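You operate a simulated robot arm through the tools that you are given. There is no shell and no other tool. Be economical: measure what you need, move in short steps, check, and stop when the job is done.

Carry out the task below with a simulated two-armed robot. There is one attempt and no reset: what you move stays moved.

JOB
On the top of the make-up table, fold the purple towel in half and then in half again.

It is judged by the outcome, as a careful person would: the job done as asked, and still so three seconds after it is handed in. It fails if anything else is knocked over, pushed out of place, dropped, spilled or broken. Flat cloth is picked up by pressing the open fingertips on it (5 to 10 N) and closing them slowly along it; thin cloth reads only 2 to 8 mm in the jaws.

ROBOT AND FRAMES
Two 7-joint arms with two-finger parallel grippers on one trunk, on a base that drives. Base frame: it is fixed to the floor where the robot stands at the start and does not move with it; the origin is under the middle of the robot, x ahead of it, y to its left, z up. Units: cm, degrees, N and s.
The left shoulder is at the start at [7, 13.4, 107.6], the right one opposite. With the tool pointing down near the work surface each hand reaches from about 10 to 64 cm from the robot's upright axis, wherever it stands, measured 20 degrees to its own side. Places, roughly: top of the make-up table [90, 10, 80]. Payload 1.57 kg a hand.
The TCP of each hand is the grasp point between the finger pads, 3 cm short of the fingertips. In the tool frame z runs along the fingers and y along their closing line. Largest opening 8 cm; finger width 1.7, thickness 1.2; the body of the gripper, 4 by 8.2 cm, starts 8 cm behind the TCP.
Orientation is told as [roll, pitch, yaw] about the base's x, y, z axes, in that order, counted from this pose: with the fingers straight down and closing along the base's y, the tool's x points along the base's -x, its y along +y and its z along -z.

CONTROLS
- The arms move only by the tool apply_moves. It takes "left_steps", "right_steps" or both (then of equal length, played together; a hand with none holds still); each is a list of rows, each an object (a shift or turn left out is 0, a gripper value left out holds the last) with "xyz": the shift along the tool's x, y, z in units of 150 mm (1.0 is 150 mm), a list of three; "turn": the turn, a rotation vector about the tool's x, y, z in units of 180 degrees (1.0 is 180 degrees), a list of three; "gripper": the gripper command, from -1 (fully open) to 1 (shut), values between in proportion. In form: [{"xyz": [dx, dy, dz], "turn": [rx, ry, rz], "gripper": gripper}, ...]. A call has 1 to 8 rows; each row is the pose to reach, as a shift and turn from the pose commanded when the call began, along the tool's axes at that moment. A call with a number of a shift or a turn outside -1 to 1 is refused whole. Each row takes 0.2 s and may step no farther than 5 cm and 8.6 degrees from the row before; otherwise, or with a gripper value out of range, the whole call is refused. Where a pose cannot be reached the arm comes as near as it can. A force on the tool above 40 N (or 10 N above the force at the start of the call, whichever is more), or a blocked arm, ends the call early, and 0.2 s more pass. The fingers move at their own pace (about 15.3 cm/s each) and stop on an object; they squeeze with about 37 N. The grip force told is the motor's: it shows also when the fingers shut on nothing. Time passes only in rows, and 0.2 s behind the last, so rows that repeat a pose let the fingers close. It gives the time, the measured TCP pose, the force on the tool (base axes), the opening and the grip force at its end, in the units of the frame above (readings bear some noise).
- Cameras (640 x 400 px; columns grow to the right, rows downward): "scene" is now at [13.28, -0.36, 129.46]; the picture's right is [-0.05, -1.00, 0.00], its down [-0.67, 0.03, -0.74] and it looks along [0.74, -0.04, -0.68] (base axes); focal length 263 px, centre (320, 200). "left" rides on the left gripper at [7.2, 0.7, -12.2] in its tool frame; the picture's right is [-0.09, 1.00, 0.00], its down [-0.84, -0.08, -0.54] and it looks along [-0.54, -0.05, 0.84] (tool axes); focal length 238 px, centre (320, 200). "right" rides on the right gripper at [7.2, -0.7, -12.2] in its tool frame; the picture's right is [0.09, 1.00, 0.00], its down [-0.84, 0.08, -0.54] and it looks along [-0.54, 0.05, 0.84] (tool axes); focal length 238 px, centre (320, 200). There is no depth. A picture from a camera that has moved, and an enlarged one, comes with that camera's place and axes in the base frame and with its lens.
- capture(camera): a new picture of that camera. The clock stands still meanwhile.
- lift_body(by): slides the trunk up (or, below 0, down) by that many cm; the arms and the scene camera ride with it, the base frame stays. It gives what a move gives, with no picture.
- roll_base(legs): drives the robot by 1 to 6 legs, each [ahead, left, turn to the left] in cm, cm and degrees, along the robot's own axes; the way and the turn of a leg run together, so that a leg with both is an arc; at most 150 cm and 180 degrees a leg. The arms and the cameras ride along, it lands a little off, and it stops where it bumps. It gives what a move gives.
- head_to(pan, tilt): turns the head with the scene camera to pan (to the left, within 86 degrees either way) and tilt (down, from -29 to 69), counted from straight ahead of the robot. It gives what a move gives.
- close_up(camera, box): a new picture of the part [left, top, right, bottom] of that camera's present view, enlarged. The clock stands still meanwhile.
- job_done(): hands the job in; it is judged then, once.

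Work in short steps. Places have to be worked out from the pictures, the camera data and where the tool is seen: move nearer, look again, correct. Check each grasp and each placing, and mend what went wrong. You have 120 turns and 100 pictures in all, those below and enlarged ones among them. Open the grippers and draw the arms clear of the work before you hand the job in, unless the task says otherwise; then end with one line.

The tools are called after "Emit:" by a JSON object that holds its "name" and its "arguments". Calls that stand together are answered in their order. apply_moves: Moves the arms, as the interface text tells. Its arguments: {"type":"object","properties":{"left_steps":{"type":"array"},"right_steps":{"type":"array"}},"required":[]} The other tools are called the same way: lift_body (by) slides the trunk up or down; roll_base (legs) drives the base; head_to (pan, tilt) turns the head that bears the scene camera; capture (camera) takes a picture; close_up (camera, box) takes an enlarged picture of a part of a camera's view; job_done () hands the job in.

At the start:

```text
t: 0.0
left_position: [48.54, 23.43, 94.54]
left_tool_rot: [0.0, 0.0, 0.0]
left_wrist_force: [-0.5, -0.4, 0.5]
left_gripper_width: 8.02
left_finger_force: 0.1
right_position: [41.29, -17.79, 103.26]
right_tool_rot: [0.0, 0.0, 0.0]
right_wrist_force: [0.0, 0.1, 0.2]
right_gripper_width: 8.03
right_finger_force: 0.2
trunk travel left (down, up): [-65.0, 29.0]
robot x, y, heading: [0.07, -0.11, 0.2]
head pan, tilt: [-2.8, 42.4]
```

scene: 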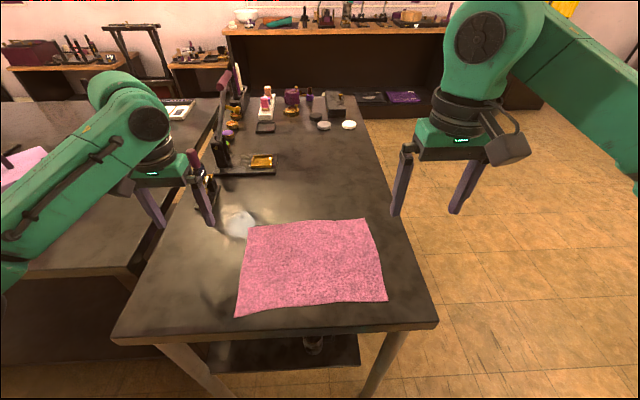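
right: 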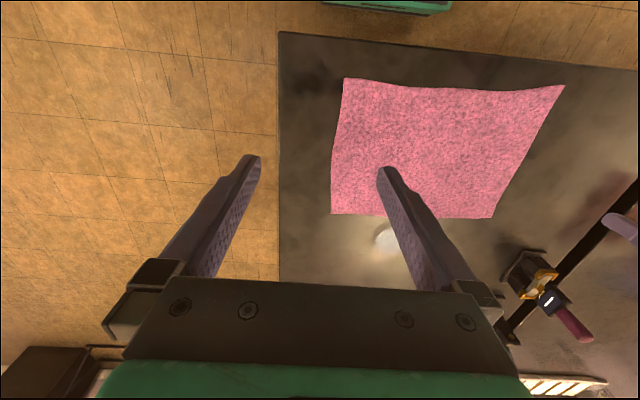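
left: 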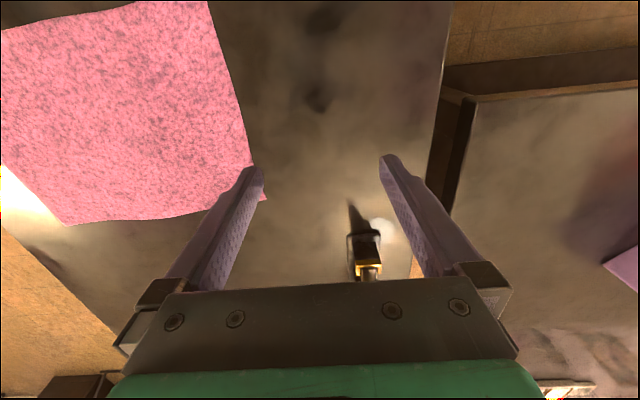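

The pink-purple towel lies at about x 38–64, y ±16 on the table ahead. I'll look closer at it and at the other coloured cloth-like things to be sure.

Emit:
{"name": "close_up", "arguments": {"camera": "scene", "box": [200, 190, 440, 340]}}

Emit:
{"name": "close_up", "arguments": {"camera": "scene", "box": [200, 0, 460, 160]}}

```text
2.67 times, centred on (320, 265) of scene
camera zoom: at [13.28, -0.36, 129.46], right [-0.05, -1.0, 0.0], down [-0.67, 0.03, -0.74], along [0.74, -0.04, -0.68], focal length 700 px, centre (320, 27)
```

zoom: 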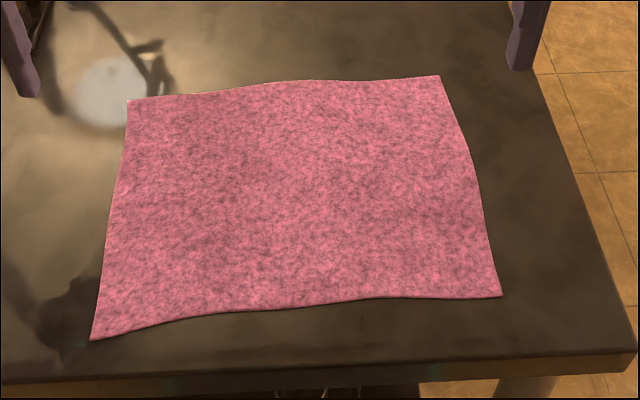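

```text
2.46 times, centred on (330, 80) of scene
camera zoom: at [13.28, -0.36, 129.46], right [-0.05, -1.0, 0.0], down [-0.67, 0.03, -0.74], along [0.74, -0.04, -0.68], focal length 647 px, centre (295, 495)
```

zoom: 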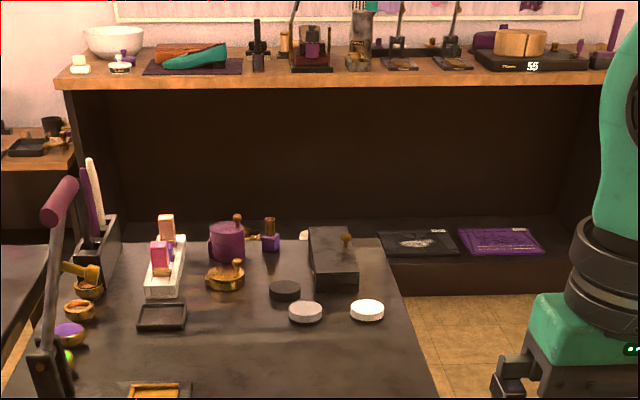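

The towel on this table is the one; comparing scene and wrist views puts the top at z≈80 and the towel's corners near (59,±15), (37.5,-14.7), (36,14). I'll bring both hands over the near corners at z≈90 with partly closed fingers and look.

Emit:
{"name": "apply_moves", "arguments": {"left_steps": [{"xyz": [0.189, -0.195, 0.05], "gripper": 0.35}, {"xyz": [0.378, -0.39, 0.1]}, {"xyz": [0.567, -0.585, 0.2]}, {"xyz": [0.756, -0.78, 0.303]}, {"xyz": [0.756, -0.78, 0.303]}], "right_steps": [{"xyz": [0.048, 0.093, 0.221], "gripper": 0.35}, {"xyz": [0.096, 0.186, 0.442]}, {"xyz": [0.145, 0.28, 0.663]}, {"xyz": [0.193, 0.37, 0.884]}, {"xyz": [0.193, 0.37, 0.884]}]}}

Emit:
{"name": "capture", "arguments": {"camera": "left"}}

Emit:
{"name": "capture", "arguments": {"camera": "right"}}

Emit:
{"name": "capture", "arguments": {"camera": "scene"}}

```text
t: 1.2
left_position: [37.19, 11.63, 90.06]
left_tool_rot: [0.0, 0.0, 0.0]
left_wrist_force: [-0.4, 0.0, 0.0]
left_gripper_width: 2.6
left_finger_force: 0.0
right_position: [38.39, -12.27, 89.92]
right_tool_rot: [0.0, 0.0, 0.1]
right_wrist_force: [0.0, -1.0, 0.2]
right_gripper_width: 2.62
right_finger_force: 0.0
trunk travel left (down, up): [-65.0, 29.0]
robot x, y, heading: [0.19, -0.13, -0.1]
head pan, tilt: [-2.8, 42.4]
```

```text
94 pictures are left
camera left: at [29.98, 12.47, 102.19], right [0.09, 1.0, 0.0], down [0.84, -0.08, 0.54], along [0.54, -0.05, -0.84], focal length 238 px, centre (320, 200)
```

left: 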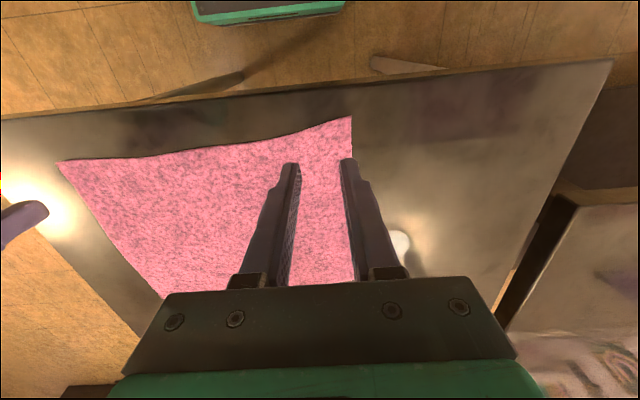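

```text
93 pictures are left
camera right: at [31.18, -12.94, 102.1], right [-0.09, 1.0, 0.0], down [0.84, 0.08, 0.54], along [0.54, 0.05, -0.84], focal length 238 px, centre (320, 200)
```

right: 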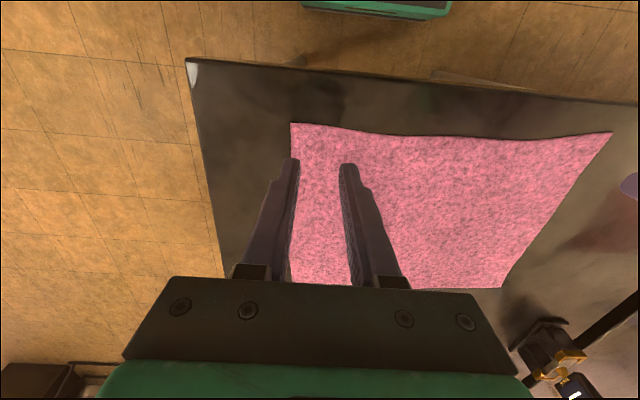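

```text
92 pictures are left
camera scene: at [13.29, -0.33, 129.46], right [-0.05, -1.0, 0.0], down [-0.67, 0.03, -0.74], along [0.74, -0.04, -0.68], focal length 263 px, centre (320, 200)
```

scene: 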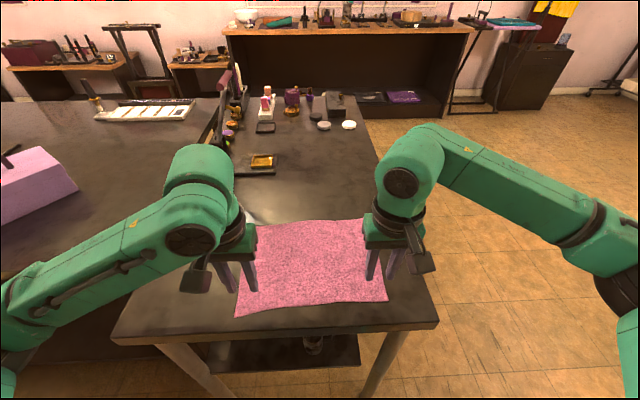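

Corners refined: left near (35.4, 14.8), right near (37.1, -15.0). I lower to about 1 cm above the cloth, then creep.

Emit:
{"name": "apply_moves", "arguments": {"left_steps": [{"xyz": [0.06, 0.03, 0.2]}, {"xyz": [0.06, 0.03, 0.4]}], "right_steps": [{"xyz": [0.02, -0.01, 0.2]}, {"xyz": [0.02, -0.01, 0.39]}]}}

Emit:
{"name": "apply_moves", "arguments": {"left_steps": [{"xyz": [0, 0, 0.02]}, {"xyz": [0, 0, 0.035]}, {"xyz": [0, 0, 0.05]}], "right_steps": [{"xyz": [0, 0, 0.02]}, {"xyz": [0, 0, 0.035]}, {"xyz": [0, 0, 0.05]}]}}

```text
t: 1.8
left_position: [36.36, 12.11, 83.96]
left_tool_rot: [0.0, 0.0, 0.0]
left_wrist_force: [0.6, -1.3, -0.7]
left_gripper_width: 2.59
left_finger_force: 0.0
right_position: [38.22, -12.4, 84.26]
right_tool_rot: [0.0, 0.1, 0.0]
right_wrist_force: [0.0, 0.6, 0.3]
right_gripper_width: 2.6
right_finger_force: 0.0
trunk travel left (down, up): [-65.0, 29.0]
robot x, y, heading: [0.16, 0.06, 0.1]
head pan, tilt: [-2.8, 42.4]
```

```text
t: 2.6
left_position: [36.3, 12.15, 83.33]
left_tool_rot: [-0.1, 0.0, 0.1]
left_wrist_force: [0.2, -0.4, 0.4]
left_gripper_width: 2.59
left_finger_force: 0.0
right_position: [38.04, -12.42, 83.35]
right_tool_rot: [0.0, 0.0, 0.1]
right_wrist_force: [-0.6, -1.0, 0.7]
right_gripper_width: 2.59
right_finger_force: 0.0
trunk travel left (down, up): [-65.0, 29.0]
robot x, y, heading: [0.09, 0.02, 0.3]
head pan, tilt: [-2.8, 42.4]
```

No contact yet at z≈83.3; creeping on down in 0.2 cm steps.

Emit:
{"name": "apply_moves", "arguments": {"left_steps": [{"xyz": [0, 0, 0.013]}, {"xyz": [0, 0, 0.026]}], "right_steps": [{"xyz": [0, 0, 0.013]}, {"xyz": [0, 0, 0.026]}]}}

Emit:
{"name": "capture", "arguments": {"camera": "left"}}

```text
t: 3.2
left_position: [36.22, 12.22, 83.05]
left_tool_rot: [-0.1, -0.4, 0.1]
left_wrist_force: [2.3, 1.4, 17.4]
left_gripper_width: 2.6
left_finger_force: 0.1
right_position: [37.99, -12.37, 83.15]
right_tool_rot: [0.0, -0.3, 0.0]
right_wrist_force: [2.3, -0.8, 10.5]
right_gripper_width: 2.58
right_finger_force: 0.0
trunk travel left (down, up): [-65.0, 29.0]
robot x, y, heading: [-0.16, -0.13, 0.0]
head pan, tilt: [-2.8, 42.4]
```

```text
91 pictures are left
camera left: at [29.06, 12.94, 95.25], right [0.09, 1.0, 0.0], down [0.83, -0.08, 0.55], along [0.55, -0.05, -0.84], focal length 238 px, centre (320, 200)
```

left: 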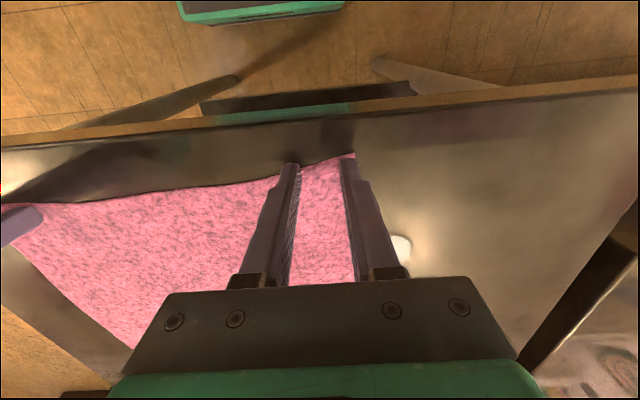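

Both in contact (left 17 N, right 10 N), fingers over the corners. I ease off slightly to 5–10 N and close slowly.

Emit:
{"name": "apply_moves", "arguments": {"left_steps": [{"xyz": [0, 0, -0.008], "gripper": 0.38}, {"xyz": [0, 0, -0.008], "gripper": 0.46}, {"xyz": [0, 0, -0.008], "gripper": 0.54}, {"xyz": [0, 0, -0.008], "gripper": 0.62}, {"xyz": [0, 0, -0.008], "gripper": 0.7}, {"xyz": [0, 0, -0.008], "gripper": 0.8}, {"xyz": [0, 0, -0.008], "gripper": 0.9}, {"xyz": [0, 0, -0.008], "gripper": 1.0}], "right_steps": [{"xyz": [0, 0, -0.002], "gripper": 0.38}, {"xyz": [0, 0, -0.002], "gripper": 0.46}, {"xyz": [0, 0, -0.002], "gripper": 0.54}, {"xyz": [0, 0, -0.002], "gripper": 0.62}, {"xyz": [0, 0, -0.002], "gripper": 0.7}, {"xyz": [0, 0, -0.002], "gripper": 0.8}, {"xyz": [0, 0, -0.002], "gripper": 0.9}, {"xyz": [0, 0, -0.002], "gripper": 1.0}]}}

Emit:
{"name": "capture", "arguments": {"camera": "left"}}

Emit:
{"name": "capture", "arguments": {"camera": "right"}}

```text
t: 5.0
left_position: [35.97, 12.12, 83.09]
left_tool_rot: [0.1, -0.1, 0.0]
left_wrist_force: [-0.1, -4.5, 11.5]
left_gripper_width: 0.22
left_finger_force: 23.6
right_position: [37.81, -12.47, 83.2]
right_tool_rot: [0.0, -0.2, 0.0]
right_wrist_force: [0.3, 1.1, 17.0]
right_gripper_width: 0.0
right_finger_force: 21.2
trunk travel left (down, up): [-65.0, 29.0]
robot x, y, heading: [0.14, -0.11, 0.0]
head pan, tilt: [-2.8, 42.4]
```

```text
90 pictures are left
camera left: at [28.91, 12.9, 95.28], right [0.09, 1.0, 0.0], down [0.84, -0.08, 0.54], along [0.54, -0.05, -0.84], focal length 238 px, centre (320, 200)
```

left: 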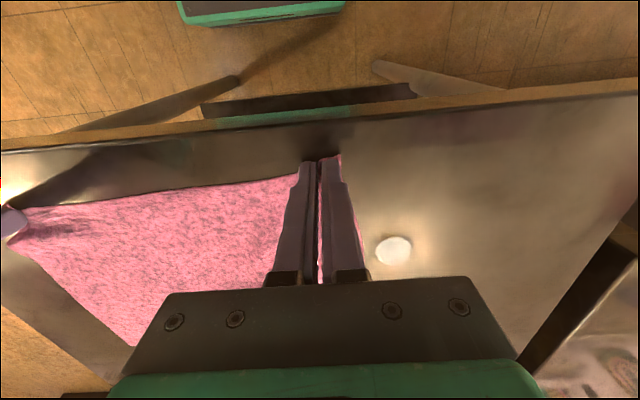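

```text
89 pictures are left
camera right: at [30.6, -13.17, 95.35], right [-0.09, 1.0, 0.0], down [0.83, 0.08, 0.55], along [0.54, 0.05, -0.84], focal length 238 px, centre (320, 200)
```

right: 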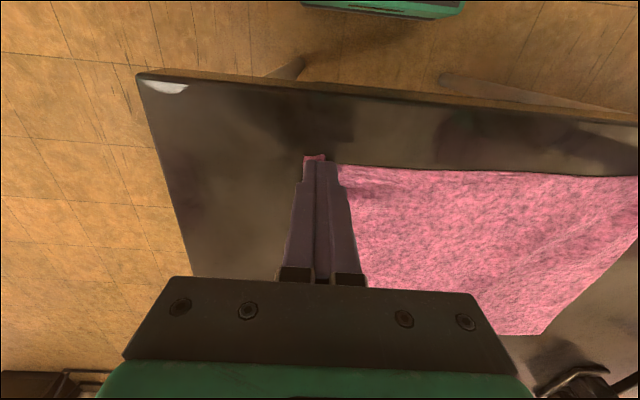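

Left holds cloth (2.2 mm); the right reads 0.0, probably a miss. I raise only the right 2 cm to check.

Emit:
{"name": "apply_moves", "arguments": {"right_steps": [{"xyz": [0, 0, -0.07]}, {"xyz": [0, 0, -0.14]}]}}

Emit:
{"name": "capture", "arguments": {"camera": "right"}}

```text
t: 5.6
left_position: [36.17, 12.16, 83.13]
left_tool_rot: [0.0, -0.1, 0.1]
left_wrist_force: [-3.1, 0.0, 18.4]
left_gripper_width: 0.24
left_finger_force: 23.2
right_position: [37.8, -12.4, 85.16]
right_tool_rot: [-0.1, -0.1, 0.0]
right_wrist_force: [0.3, 0.5, 0.7]
right_gripper_width: 0.0
right_finger_force: 20.9
trunk travel left (down, up): [-65.0, 29.0]
robot x, y, heading: [-0.07, -0.05, -0.2]
head pan, tilt: [-2.8, 42.4]
```

```text
88 pictures are left
camera right: at [30.58, -13.21, 97.41], right [-0.09, 1.0, 0.0], down [0.84, 0.08, 0.54], along [0.54, 0.05, -0.84], focal length 238 px, centre (320, 200)
```

right: 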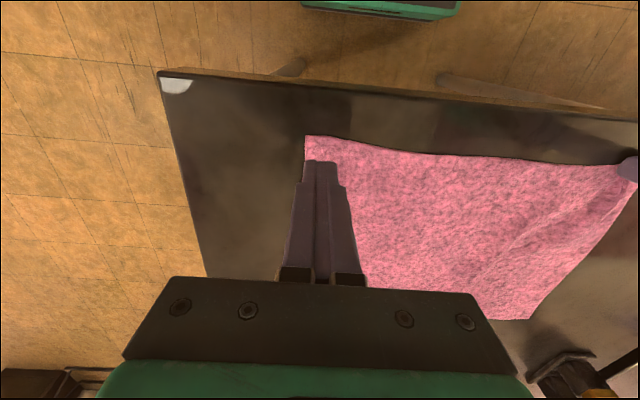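

Right missed; its corner is now about (36.1, -13.7). I reopen, shift to fit, and press again.

Emit:
{"name": "apply_moves", "arguments": {"right_steps": [{"xyz": [0.013, 0.1, 0], "gripper": 0.35}, {"xyz": [0.013, 0.1, 0.05]}, {"xyz": [0.013, 0.1, 0.1]}, {"xyz": [0.013, 0.1, 0.13]}, {"xyz": [0.013, 0.1, 0.138]}, {"xyz": [0.013, 0.1, 0.138]}]}}

Emit:
{"name": "capture", "arguments": {"camera": "right"}}

```text
t: 7.0
left_position: [36.2, 12.1, 83.14]
left_tool_rot: [0.0, -0.1, 0.0]
left_wrist_force: [-1.1, 0.2, 19.0]
left_gripper_width: 0.22
left_finger_force: 24.0
right_position: [37.68, -11.05, 83.24]
right_tool_rot: [0.0, -0.1, 0.0]
right_wrist_force: [-1.9, 0.1, 3.7]
right_gripper_width: 2.62
right_finger_force: 0.0
trunk travel left (down, up): [-65.0, 29.0]
robot x, y, heading: [0.13, -0.03, 0.1]
head pan, tilt: [-2.8, 42.4]
```

```text
87 pictures are left
camera right: at [30.4, -11.67, 95.38], right [-0.09, 1.0, 0.0], down [0.84, 0.08, 0.54], along [0.54, 0.05, -0.84], focal length 238 px, centre (320, 200)
```

right: 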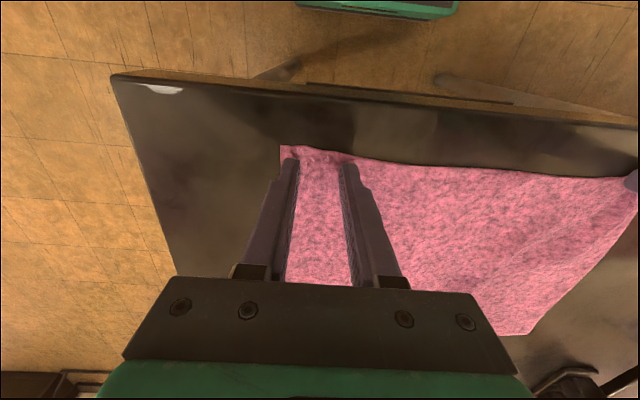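

Well placed on the corner at ~4 N; press a touch more and close slowly.

Emit:
{"name": "apply_moves", "arguments": {"right_steps": [{"xyz": [0, 0, 0.006], "gripper": 0.35}, {"xyz": [0, 0, 0.006], "gripper": 0.39}, {"xyz": [0, 0, 0.006], "gripper": 0.43}, {"xyz": [0, 0, 0.006], "gripper": 0.47}, {"xyz": [0, 0, 0.006], "gripper": 0.51}, {"xyz": [0, 0, 0.006], "gripper": 0.55}, {"xyz": [0, 0, 0.006], "gripper": 0.59}, {"xyz": [0, 0, 0.006], "gripper": 0.63}]}}

Emit:
{"name": "capture", "arguments": {"camera": "right"}}

```text
t: 8.8
left_position: [36.06, 12.22, 83.21]
left_tool_rot: [-0.1, -0.1, 0.0]
left_wrist_force: [1.6, -4.4, 11.4]
left_gripper_width: 0.2
left_finger_force: 24.4
right_position: [37.61, -10.8, 83.23]
right_tool_rot: [0.0, -0.2, 0.0]
right_wrist_force: [1.2, 5.1, 25.0]
right_gripper_width: 1.36
right_finger_force: 0.0
trunk travel left (down, up): [-65.0, 29.0]
robot x, y, heading: [0.13, -0.05, 0.1]
head pan, tilt: [-2.8, 42.4]
```

```text
86 pictures are left
camera right: at [30.39, -11.6, 95.34], right [-0.09, 1.0, 0.0], down [0.83, 0.08, 0.55], along [0.54, 0.05, -0.84], focal length 238 px, centre (320, 200)
```

right: 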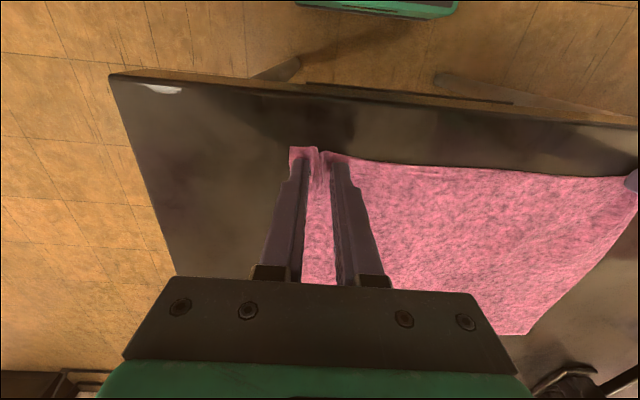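

A ridge is forming between the fingers but force grew to 25 N; ease 1 mm and finish closing.

Emit:
{"name": "apply_moves", "arguments": {"right_steps": [{"xyz": [0, 0, -0.006], "gripper": 0.67}, {"xyz": [0, 0, -0.008], "gripper": 0.71}, {"xyz": [0, 0, -0.008], "gripper": 0.76}, {"xyz": [0, 0, -0.008], "gripper": 0.81}, {"xyz": [0, 0, -0.008], "gripper": 0.86}, {"xyz": [0, 0, -0.008], "gripper": 0.91}, {"xyz": [0, 0, -0.008], "gripper": 0.96}, {"xyz": [0, 0, -0.008], "gripper": 1.0}]}}

Emit:
{"name": "capture", "arguments": {"camera": "right"}}

```text
t: 10.6
left_position: [36.16, 12.13, 83.17]
left_tool_rot: [-0.1, 0.0, 0.1]
left_wrist_force: [-1.8, -6.2, 16.9]
left_gripper_width: 0.19
left_finger_force: 23.5
right_position: [37.72, -10.94, 83.06]
right_tool_rot: [0.0, -0.1, 0.0]
right_wrist_force: [-1.0, 8.4, 3.7]
right_gripper_width: 0.2
right_finger_force: 23.8
trunk travel left (down, up): [-65.0, 29.0]
robot x, y, heading: [-0.0, 0.29, -0.1]
head pan, tilt: [-2.8, 42.4]
```

```text
85 pictures are left
camera right: at [30.41, -11.66, 95.37], right [-0.09, 1.0, 0.0], down [0.84, 0.08, 0.54], along [0.54, 0.05, -0.84], focal length 238 px, centre (320, 200)
```

right: 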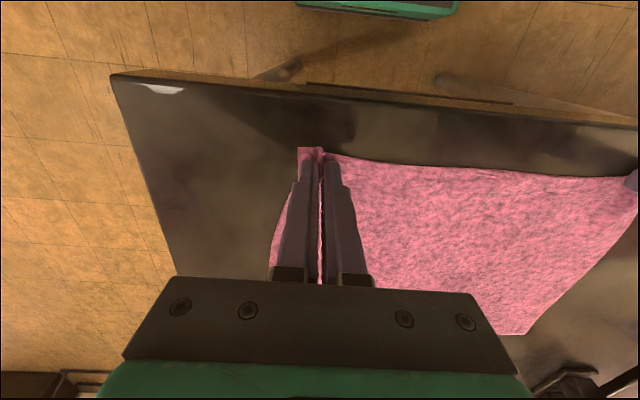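

Both now hold cloth (2 mm each). I lift both 4 cm with a slight forward shift and check.

Emit:
{"name": "apply_moves", "arguments": {"left_steps": [{"xyz": [0, 0, -0.1]}, {"xyz": [-0.05, 0, -0.2]}, {"xyz": [-0.1, 0, -0.3]}], "right_steps": [{"xyz": [0, 0, -0.1]}, {"xyz": [-0.05, 0, -0.2]}, {"xyz": [-0.1, 0, -0.3]}]}}

Emit:
{"name": "capture", "arguments": {"camera": "scene"}}

```text
t: 11.4
left_position: [37.74, 12.05, 87.62]
left_tool_rot: [0.1, 0.1, 0.0]
left_wrist_force: [0.7, -7.5, 0.1]
left_gripper_width: 0.25
left_finger_force: 23.5
right_position: [39.37, -10.8, 87.5]
right_tool_rot: [0.0, 0.1, 0.1]
right_wrist_force: [0.4, 8.5, 0.1]
right_gripper_width: 0.22
right_finger_force: 24.2
trunk travel left (down, up): [-65.0, 29.0]
robot x, y, heading: [0.05, 0.03, 0.0]
head pan, tilt: [-2.8, 42.4]
```

```text
84 pictures are left
camera scene: at [13.35, -0.37, 129.45], right [-0.05, -1.0, 0.0], down [-0.67, 0.03, -0.74], along [0.74, -0.04, -0.68], focal length 263 px, centre (320, 200)
```

scene: 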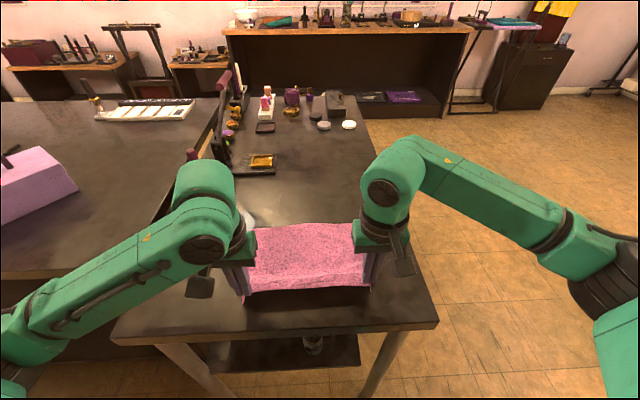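

Clean lift by both corners. Carry both hands in a shallow arc forward, easing the sideways tension a little.

Emit:
{"name": "apply_moves", "arguments": {"left_steps": [{"xyz": [-0.1, -0.02, -0.1]}, {"xyz": [-0.2, -0.03, -0.167]}, {"xyz": [-0.3, -0.03, -0.23]}, {"xyz": [-0.4, -0.03, -0.28]}, {"xyz": [-0.52, -0.03, -0.32]}, {"xyz": [-0.63, -0.03, -0.333]}, {"xyz": [-0.75, -0.03, -0.32]}, {"xyz": [-0.87, -0.03, -0.293]}], "right_steps": [{"xyz": [-0.1, 0.02, -0.1]}, {"xyz": [-0.2, 0.03, -0.167]}, {"xyz": [-0.3, 0.03, -0.23]}, {"xyz": [-0.4, 0.03, -0.28]}, {"xyz": [-0.52, 0.03, -0.32]}, {"xyz": [-0.63, 0.03, -0.333]}, {"xyz": [-0.75, 0.03, -0.32]}, {"xyz": [-0.87, 0.03, -0.293]}]}}

Emit:
{"name": "capture", "arguments": {"camera": "scene"}}

Emit:
{"name": "capture", "arguments": {"camera": "left"}}

Emit:
{"name": "capture", "arguments": {"camera": "right"}}

```text
t: 13.2
left_position: [51.04, 11.76, 91.8]
left_tool_rot: [-0.2, 0.1, -0.1]
left_wrist_force: [0.0, -0.8, -0.5]
left_gripper_width: 0.21
left_finger_force: 23.3
right_position: [52.5, -10.35, 91.9]
right_tool_rot: [0.0, 0.1, -0.1]
right_wrist_force: [-0.5, 0.1, -0.6]
right_gripper_width: 0.19
right_finger_force: 24.2
trunk travel left (down, up): [-65.0, 29.0]
robot x, y, heading: [-0.33, 0.03, 0.2]
head pan, tilt: [-2.8, 42.4]
```

```text
83 pictures are left
camera scene: at [13.41, -0.36, 129.45], right [-0.05, -1.0, 0.0], down [-0.68, 0.03, -0.74], along [0.74, -0.04, -0.68], focal length 263 px, centre (320, 200)
```

scene: 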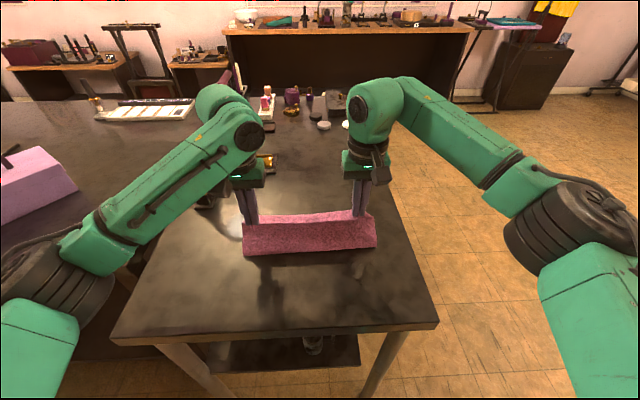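

```text
82 pictures are left
camera left: at [43.83, 12.48, 103.99], right [0.09, 1.0, 0.0], down [0.84, -0.08, 0.54], along [0.54, -0.05, -0.84], focal length 238 px, centre (320, 200)
```

left: 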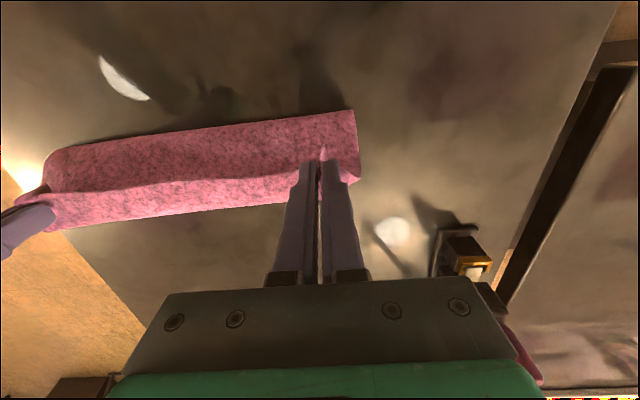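

```text
81 pictures are left
camera right: at [45.34, -11.19, 104.14], right [-0.09, 1.0, 0.0], down [0.84, 0.08, 0.54], along [0.54, 0.05, -0.84], focal length 238 px, centre (320, 200)
```

right: 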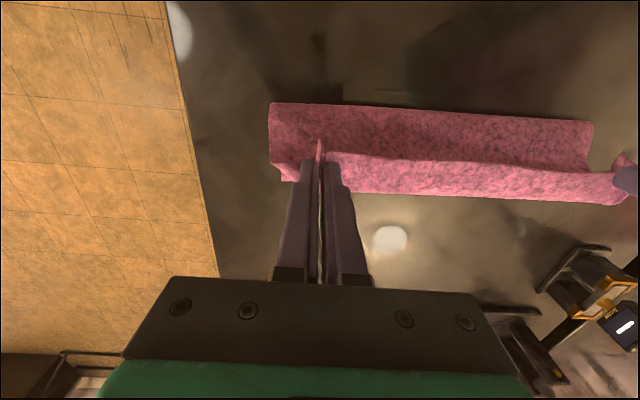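

The fold is shaping well (fold line x≈49) but the held edge strip is turned back under the vertical fingers. I tilt both hands forward 40° while advancing so the edge will lie flat when released.

Emit:
{"name": "apply_moves", "arguments": {"left_steps": [{"xyz": [-0.03, 0, 0.01], "turn": [0, -0.0444, 0]}, {"xyz": [-0.06, 0, 0.02], "turn": [0, -0.0888, 0]}, {"xyz": [-0.09, 0, 0.03], "turn": [0, -0.1332, 0]}, {"xyz": [-0.12, 0, 0.04], "turn": [0, -0.1776, 0]}, {"xyz": [-0.138, 0, 0.047], "turn": [0, -0.222, 0]}], "right_steps": [{"xyz": [-0.03, 0, 0.01], "turn": [0, -0.0444, 0]}, {"xyz": [-0.06, 0, 0.02], "turn": [0, -0.0888, 0]}, {"xyz": [-0.09, 0, 0.03], "turn": [0, -0.1332, 0]}, {"xyz": [-0.12, 0, 0.04], "turn": [0, -0.1776, 0]}, {"xyz": [-0.138, 0, 0.047], "turn": [0, -0.222, 0]}]}}

Emit:
{"name": "capture", "arguments": {"camera": "scene"}}

Emit:
{"name": "capture", "arguments": {"camera": "right"}}

```text
t: 14.4
left_position: [52.98, 11.74, 91.22]
left_tool_rot: [0.0, -40.1, 0.0]
left_wrist_force: [0.7, 0.1, -0.1]
left_gripper_width: 0.21
left_finger_force: 23.4
right_position: [54.36, -10.47, 91.34]
right_tool_rot: [0.1, -40.2, -0.1]
right_wrist_force: [-0.2, 0.1, 0.3]
right_gripper_width: 0.16
right_finger_force: 23.5
trunk travel left (down, up): [-65.0, 29.0]
robot x, y, heading: [-0.03, -0.05, -0.1]
head pan, tilt: [-2.8, 42.4]
```

```text
80 pictures are left
camera scene: at [13.2, -0.36, 129.48], right [-0.05, -1.0, 0.0], down [-0.67, 0.03, -0.74], along [0.74, -0.04, -0.67], focal length 263 px, centre (320, 200)
```

scene: 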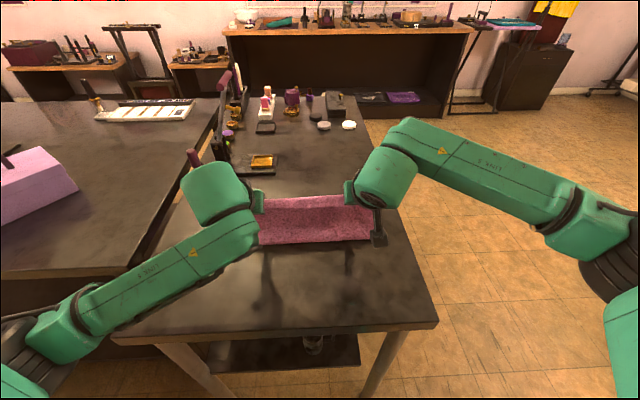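

```text
79 pictures are left
camera right: at [41.08, -11.17, 96.04], right [-0.07, 1.0, -0.06], down [0.29, 0.08, 0.95], along [0.95, 0.05, -0.29], focal length 238 px, centre (320, 200)
```

right: 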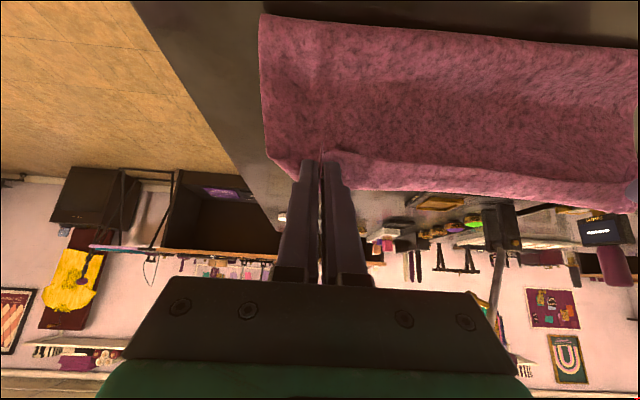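

Good. Now lower both hands toward the far edge (tips to about x 58.5), stopping partway to look.

Emit:
{"name": "apply_moves", "arguments": {"left_steps": [{"xyz": [0.03, 0, 0.12]}, {"xyz": [0.06, 0, 0.24]}, {"xyz": [0.1, 0, 0.38]}], "right_steps": [{"xyz": [0.05, 0, 0.11]}, {"xyz": [0.1, 0, 0.22]}, {"xyz": [0.155, 0, 0.34]}]}}

Emit:
{"name": "capture", "arguments": {"camera": "scene"}}

Emit:
{"name": "capture", "arguments": {"camera": "left"}}

Emit:
{"name": "capture", "arguments": {"camera": "right"}}

```text
t: 15.2
left_position: [55.55, 11.67, 85.8]
left_tool_rot: [0.0, -39.8, 0.0]
left_wrist_force: [1.0, -0.1, 0.0]
left_gripper_width: 0.24
left_finger_force: 23.7
right_position: [56.05, -10.43, 85.8]
right_tool_rot: [0.0, -39.9, -0.1]
right_wrist_force: [0.5, -0.6, 0.0]
right_gripper_width: 0.21
right_finger_force: 24.0
trunk travel left (down, up): [-65.0, 29.0]
robot x, y, heading: [-0.19, 0.04, 0.2]
head pan, tilt: [-2.8, 42.4]
```

```text
78 pictures are left
camera scene: at [13.37, -0.37, 129.46], right [-0.05, -1.0, 0.0], down [-0.67, 0.03, -0.74], along [0.74, -0.04, -0.68], focal length 263 px, centre (320, 200)
```

scene: 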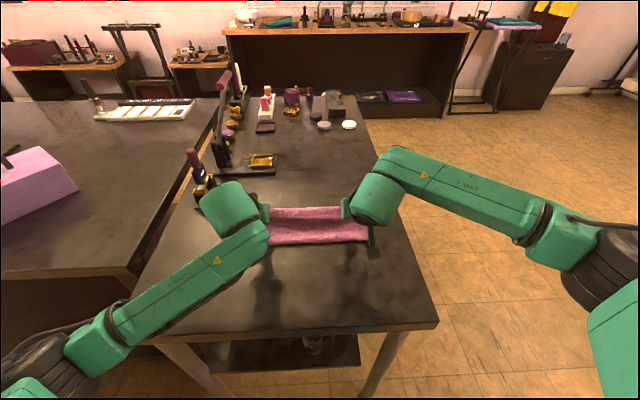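

```text
77 pictures are left
camera left: at [42.23, 12.48, 90.53], right [0.07, 1.0, 0.06], down [0.29, -0.08, 0.95], along [0.95, -0.05, -0.3], focal length 238 px, centre (320, 200)
```

left: 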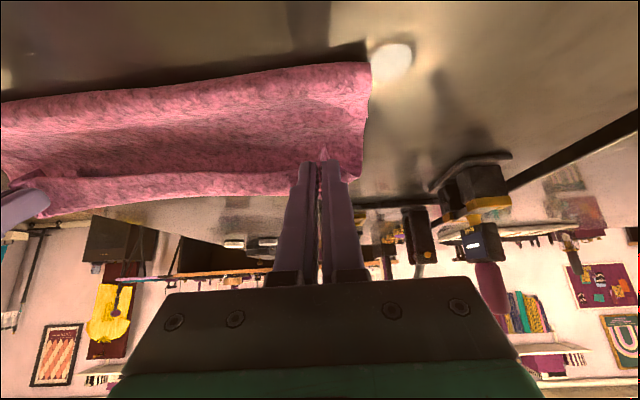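

```text
76 pictures are left
camera right: at [42.67, -11.15, 90.62], right [-0.07, 1.0, -0.06], down [0.29, 0.08, 0.95], along [0.95, 0.05, -0.3], focal length 238 px, centre (320, 200)
```

right: 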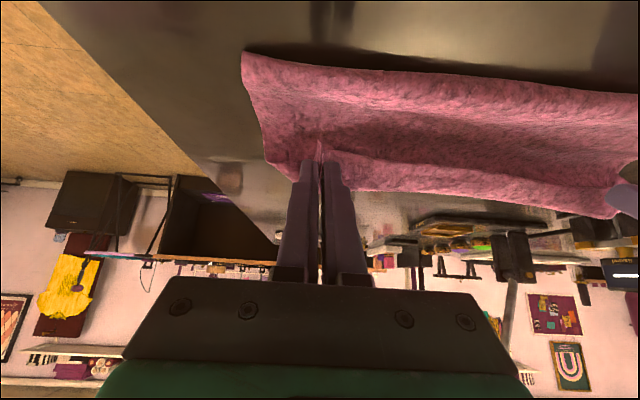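

Sheet hangs with slack, both edges held. Lower the last bit so the tips are about 1.3 cm above the surface, then view from the side cameras.

Emit:
{"name": "apply_moves", "arguments": {"left_steps": [{"xyz": [0.011, 0, 0.065]}, {"xyz": [0.022, 0, 0.13]}], "right_steps": [{"xyz": [0.023, 0, 0.054]}, {"xyz": [0.047, 0, 0.108]}]}}

Emit:
{"name": "capture", "arguments": {"camera": "right"}}

Emit:
{"name": "close_up", "arguments": {"camera": "scene", "box": [200, 160, 440, 310]}}

```text
t: 15.8
left_position: [56.47, 11.69, 84.17]
left_tool_rot: [0.1, -39.9, 0.0]
left_wrist_force: [0.8, -0.4, -0.4]
left_gripper_width: 0.24
left_finger_force: 23.5
right_position: [56.56, -10.48, 84.27]
right_tool_rot: [0.0, -39.9, 0.0]
right_wrist_force: [0.1, 0.1, 0.3]
right_gripper_width: 0.19
right_finger_force: 23.7
trunk travel left (down, up): [-65.0, 29.0]
robot x, y, heading: [-0.26, 0.07, 0.0]
head pan, tilt: [-2.8, 42.4]
```

```text
75 pictures are left
camera right: at [43.16, -11.19, 88.92], right [-0.07, 1.0, -0.06], down [0.29, 0.08, 0.95], along [0.95, 0.05, -0.3], focal length 238 px, centre (320, 200)
```

right: 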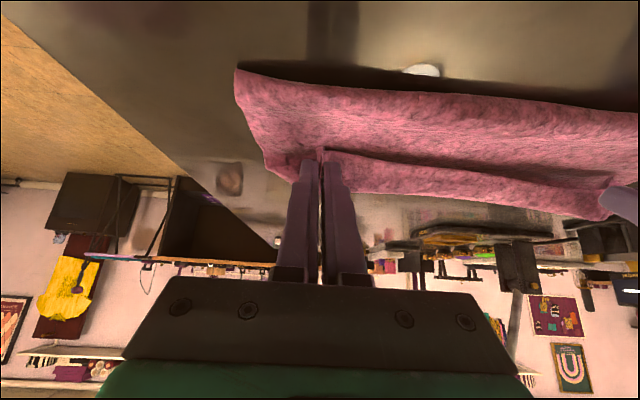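

```text
2.67 times, centred on (320, 235) of scene
camera zoom: at [13.31, -0.37, 129.46], right [-0.05, -1.0, 0.0], down [-0.67, 0.03, -0.74], along [0.74, -0.04, -0.68], focal length 700 px, centre (320, 107)
```

zoom: 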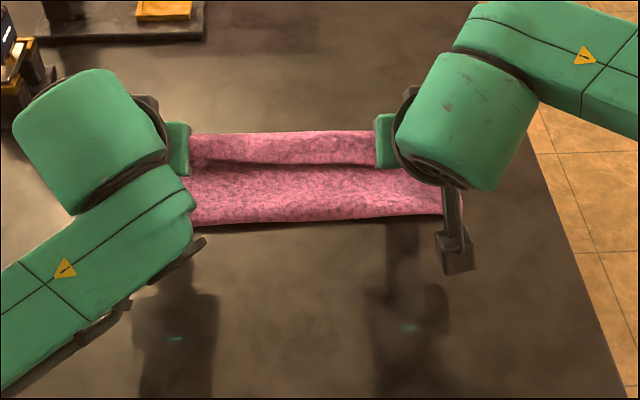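

The edge strip is curled back about 3 cm over the sheet and the fold line sits too far forward (x≈51). I raise, draw the hands back and tilt to 60° so the edge points down, then re-lay.

Emit:
{"name": "apply_moves", "arguments": {"left_steps": [{"xyz": [0.03, 0, -0.18], "turn": [0, -0.037, 0]}, {"xyz": [0.055, 0, -0.36], "turn": [0, -0.074, 0]}, {"xyz": [0.081, 0, -0.532], "turn": [0, -0.111, 0]}], "right_steps": [{"xyz": [0.03, 0, -0.18], "turn": [0, -0.037, 0]}, {"xyz": [0.055, 0, -0.36], "turn": [0, -0.074, 0]}, {"xyz": [0.081, 0, -0.532], "turn": [0, -0.111, 0]}]}}

Emit:
{"name": "close_up", "arguments": {"camera": "scene", "box": [200, 160, 440, 310]}}

Emit:
{"name": "capture", "arguments": {"camera": "right"}}

```text
t: 16.6
left_position: [50.17, 11.79, 89.61]
left_tool_rot: [0.0, -60.1, 0.1]
left_wrist_force: [-0.1, -0.8, -0.2]
left_gripper_width: 0.22
left_finger_force: 23.6
right_position: [50.28, -10.56, 89.64]
right_tool_rot: [0.1, -60.2, -0.1]
right_wrist_force: [-0.2, -0.3, 0.0]
right_gripper_width: 0.2
right_finger_force: 24.3
trunk travel left (down, up): [-65.0, 29.0]
robot x, y, heading: [0.23, 0.13, 0.2]
head pan, tilt: [-2.8, 42.4]
```

```text
2.67 times, centred on (320, 235) of scene
camera zoom: at [13.08, -0.37, 129.49], right [-0.05, -1.0, 0.0], down [-0.67, 0.03, -0.74], along [0.74, -0.04, -0.67], focal length 700 px, centre (320, 107)
```

zoom: 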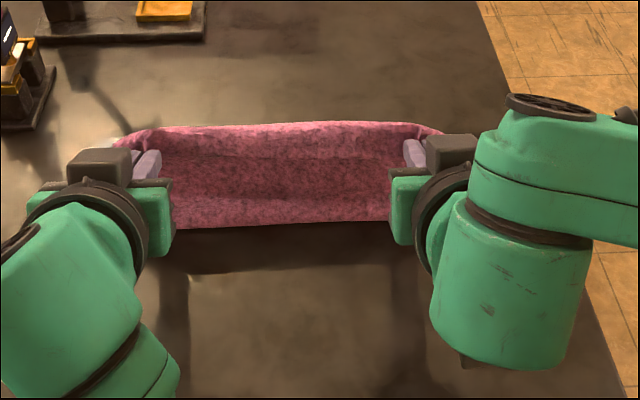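

```text
72 pictures are left
camera right: at [36.13, -11.14, 89.54], right [-0.05, 1.0, -0.08], down [-0.05, 0.08, 1.0], along [1.0, 0.05, 0.05], focal length 238 px, centre (320, 200)
```

right: 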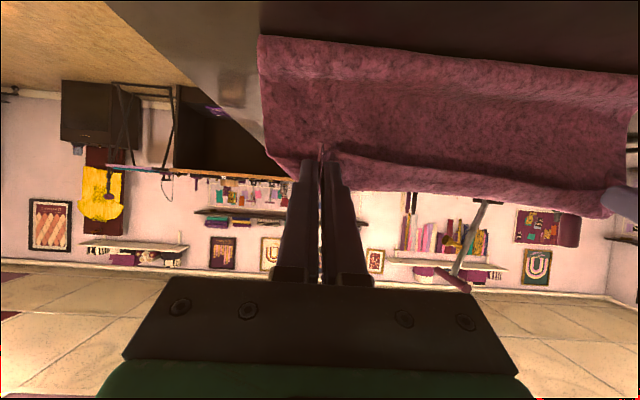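

The sheet now hangs nearly vertical with the edge pointing down. I draw back a little and low to lay slack rearward, then move forward and down to the far edge.

Emit:
{"name": "apply_moves", "arguments": {"left_steps": [{"xyz": [0.12, 0, -0.08]}, {"xyz": [0.249, 0, -0.164]}, {"xyz": [0.28, 0, 0.0]}, {"xyz": [0.26, 0, 0.15]}, {"xyz": [0.22, 0, 0.28]}, {"xyz": [0.183, 0, 0.39]}], "right_steps": [{"xyz": [0.12, 0, -0.08]}, {"xyz": [0.249, 0, -0.164]}, {"xyz": [0.28, 0, 0.0]}, {"xyz": [0.26, 0, 0.15]}, {"xyz": [0.22, 0, 0.28]}, {"xyz": [0.183, 0, 0.39]}]}}

Emit:
{"name": "close_up", "arguments": {"camera": "scene", "box": [200, 160, 440, 310]}}

Emit:
{"name": "capture", "arguments": {"camera": "right"}}

```text
t: 18.0
left_position: [54.2, 11.77, 84.16]
left_tool_rot: [0.1, -59.9, 0.0]
left_wrist_force: [0.0, -0.9, 1.0]
left_gripper_width: 0.23
left_finger_force: 24.1
right_position: [54.13, -10.43, 84.17]
right_tool_rot: [0.1, -59.9, -0.2]
right_wrist_force: [0.2, -0.2, 0.2]
right_gripper_width: 0.2
right_finger_force: 23.7
trunk travel left (down, up): [-65.0, 29.0]
robot x, y, heading: [-0.19, 0.03, -0.1]
head pan, tilt: [-2.8, 42.4]
```

```text
2.67 times, centred on (320, 235) of scene
camera zoom: at [13.39, -0.37, 129.45], right [-0.05, -1.0, 0.0], down [-0.67, 0.03, -0.74], along [0.74, -0.04, -0.68], focal length 700 px, centre (320, 107)
```

zoom: 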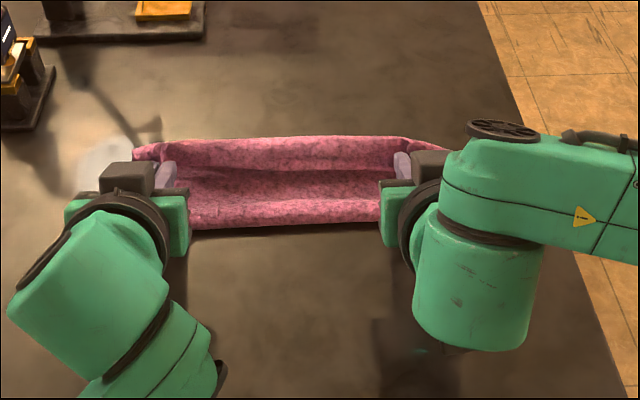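

```text
70 pictures are left
camera right: at [40.08, -11.22, 84.1], right [-0.05, 1.0, -0.08], down [-0.05, 0.08, 1.0], along [1.0, 0.05, 0.04], focal length 238 px, centre (320, 200)
```

right: 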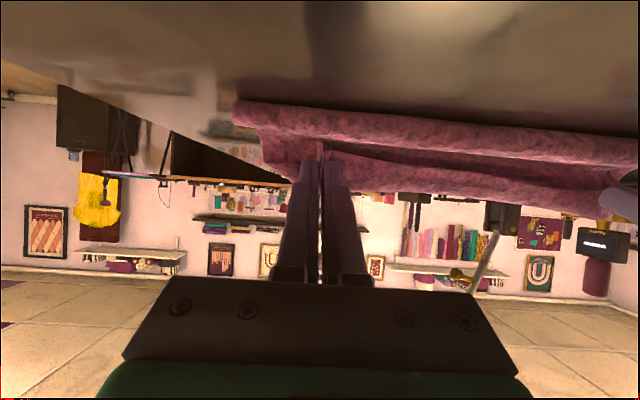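

Edge is low over the far side. Release by opening the fingers, then look.

Emit:
{"name": "apply_moves", "arguments": {"left_steps": [{"xyz": [0, 0, 0], "gripper": 0.5}, {"xyz": [0, 0, 0], "gripper": 0.3}, {"xyz": [0, 0, 0]}, {"xyz": [0, 0, -0.1]}, {"xyz": [-0.05, 0, -0.25]}, {"xyz": [-0.15, 0, -0.45]}, {"xyz": [-0.25, 0, -0.7]}, {"xyz": [-0.3, 0, -0.95]}], "right_steps": [{"xyz": [0, 0, 0], "gripper": 0.5}, {"xyz": [0, 0, 0], "gripper": 0.3}, {"xyz": [0, 0, 0]}, {"xyz": [0, 0, -0.1]}, {"xyz": [-0.05, 0, -0.25]}, {"xyz": [-0.15, 0, -0.45]}, {"xyz": [-0.25, 0, -0.7]}, {"xyz": [-0.3, 0, -0.95]}]}}

Emit:
{"name": "close_up", "arguments": {"camera": "scene", "box": [200, 160, 440, 310]}}

Emit:
{"name": "capture", "arguments": {"camera": "right"}}

```text
t: 19.8
left_position: [43.91, 11.85, 95.41]
left_tool_rot: [-0.1, -59.8, 0.1]
left_wrist_force: [0.5, 0.4, 0.0]
left_gripper_width: 2.78
left_finger_force: 0.1
right_position: [43.77, -10.45, 95.32]
right_tool_rot: [0.0, -60.1, -0.1]
right_wrist_force: [-0.1, -0.1, -0.2]
right_gripper_width: 2.8
right_finger_force: 0.0
trunk travel left (down, up): [-65.0, 29.0]
robot x, y, heading: [0.16, -0.07, 0.2]
head pan, tilt: [-2.8, 42.4]
```

```text
2.67 times, centred on (320, 235) of scene
camera zoom: at [13.09, -0.39, 129.48], right [-0.05, -1.0, 0.0], down [-0.67, 0.03, -0.74], along [0.74, -0.04, -0.67], focal length 700 px, centre (320, 107)
```

zoom: 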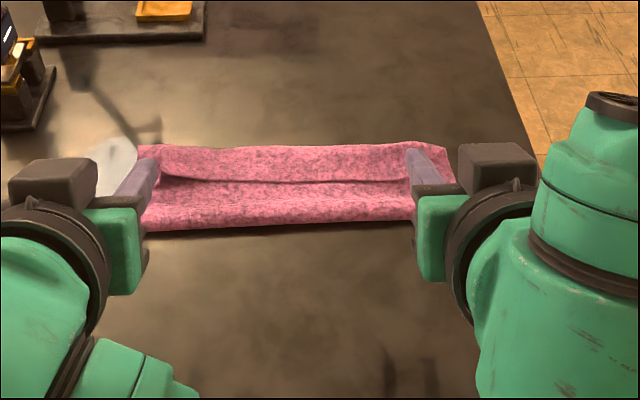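

```text
68 pictures are left
camera right: at [29.64, -11.27, 95.28], right [-0.05, 1.0, -0.08], down [-0.05, 0.08, 1.0], along [1.0, 0.05, 0.05], focal length 238 px, centre (320, 200)
```

right: 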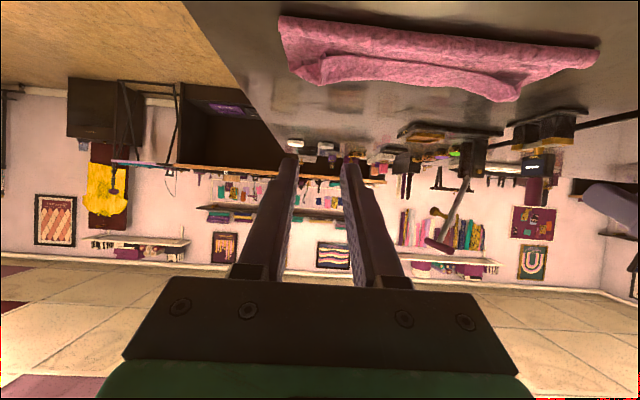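

The edge flap is folded back on top. I retract to upright hands, out to the sides, to see clearly.

Emit:
{"name": "apply_moves", "arguments": {"left_steps": [{"xyz": [-0.014, 0.04, -0.052], "turn": [0, 0.0475, 0]}, {"xyz": [-0.028, 0.08, -0.104], "turn": [0, 0.095, 0]}, {"xyz": [-0.042, 0.12, -0.156], "turn": [0, 0.1425, 0]}, {"xyz": [-0.056, 0.16, -0.208], "turn": [0, 0.19, 0]}, {"xyz": [-0.07, 0.2, -0.26], "turn": [0, 0.2375, 0]}, {"xyz": [-0.084, 0.24, -0.312], "turn": [0, 0.285, 0]}, {"xyz": [-0.098, 0.27, -0.364], "turn": [0, 0.333, 0]}], "right_steps": [{"xyz": [-0.014, -0.04, -0.052], "turn": [0, 0.0475, 0]}, {"xyz": [-0.028, -0.08, -0.104], "turn": [0, 0.095, 0]}, {"xyz": [-0.042, -0.12, -0.156], "turn": [0, 0.1425, 0]}, {"xyz": [-0.056, -0.16, -0.208], "turn": [0, 0.19, 0]}, {"xyz": [-0.07, -0.2, -0.26], "turn": [0, 0.2375, 0]}, {"xyz": [-0.084, -0.24, -0.312], "turn": [0, 0.285, 0]}, {"xyz": [-0.098, -0.27, -0.364], "turn": [0, 0.333, 0]}]}}

Emit:
{"name": "close_up", "arguments": {"camera": "scene", "box": [220, 170, 420, 295]}}

Emit:
{"name": "capture", "arguments": {"camera": "right"}}

Emit:
{"name": "capture", "arguments": {"camera": "left"}}

```text
t: 20.6
left_position: [43.43, 18.53, 92.54]
left_tool_rot: [16.2, -35.6, -6.4]
left_wrist_force: [0.7, 0.0, 0.4]
left_gripper_width: 2.79
left_finger_force: 0.0
left hand out of reach, approached as far as the arm can: row 3
right_position: [42.6, -11.9, 96.68]
right_tool_rot: [-0.2, -37.2, 0.0]
right_wrist_force: [-0.1, 0.8, 0.3]
right_gripper_width: 2.81
right_finger_force: 0.0
trunk travel left (down, up): [-65.0, 29.0]
robot x, y, heading: [0.26, 0.24, 0.1]
head pan, tilt: [-2.8, 42.4]
stopped in row 3 (left hand): the arm was blocked; the commanded pose is now the measured one
```

```text
3.20 times, centred on (320, 232) of scene
camera zoom: at [13.4, -0.2, 129.45], right [-0.05, -1.0, 0.0], down [-0.67, 0.03, -0.74], along [0.74, -0.04, -0.68], focal length 841 px, centre (320, 96)
```

zoom: 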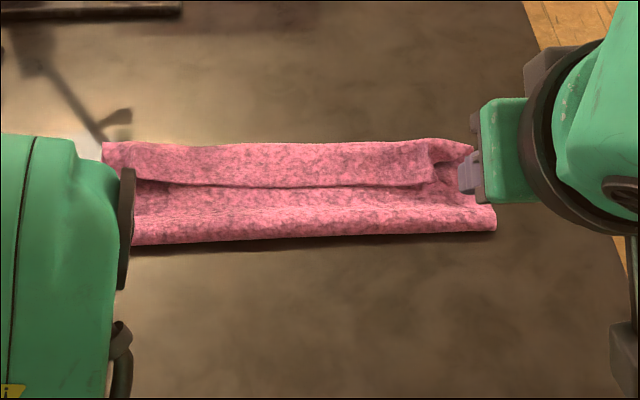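

```text
66 pictures are left
camera right: at [29.48, -12.72, 102.13], right [-0.07, 1.0, -0.06], down [0.34, 0.08, 0.94], along [0.94, 0.05, -0.34], focal length 238 px, centre (320, 200)
```

right: 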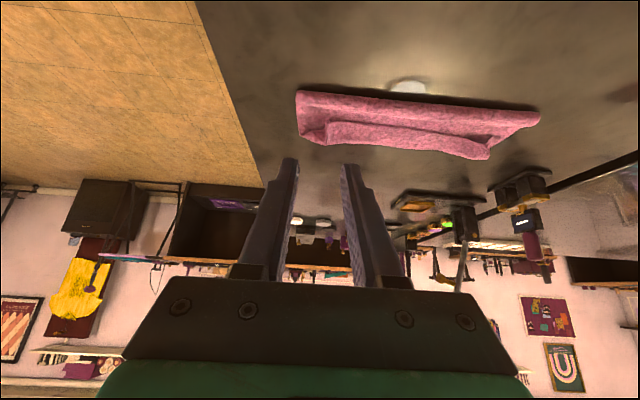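

```text
65 pictures are left
camera left: at [30.45, 17.32, 98.02], right [0.02, 0.96, 0.28], down [0.36, -0.27, 0.89], along [0.93, 0.08, -0.35], focal length 238 px, centre (320, 200)
```

left: 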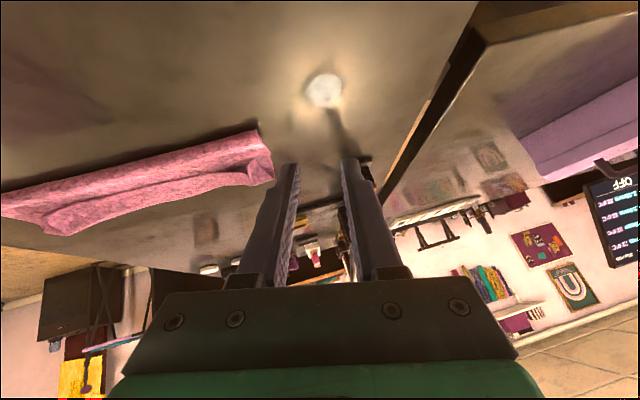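

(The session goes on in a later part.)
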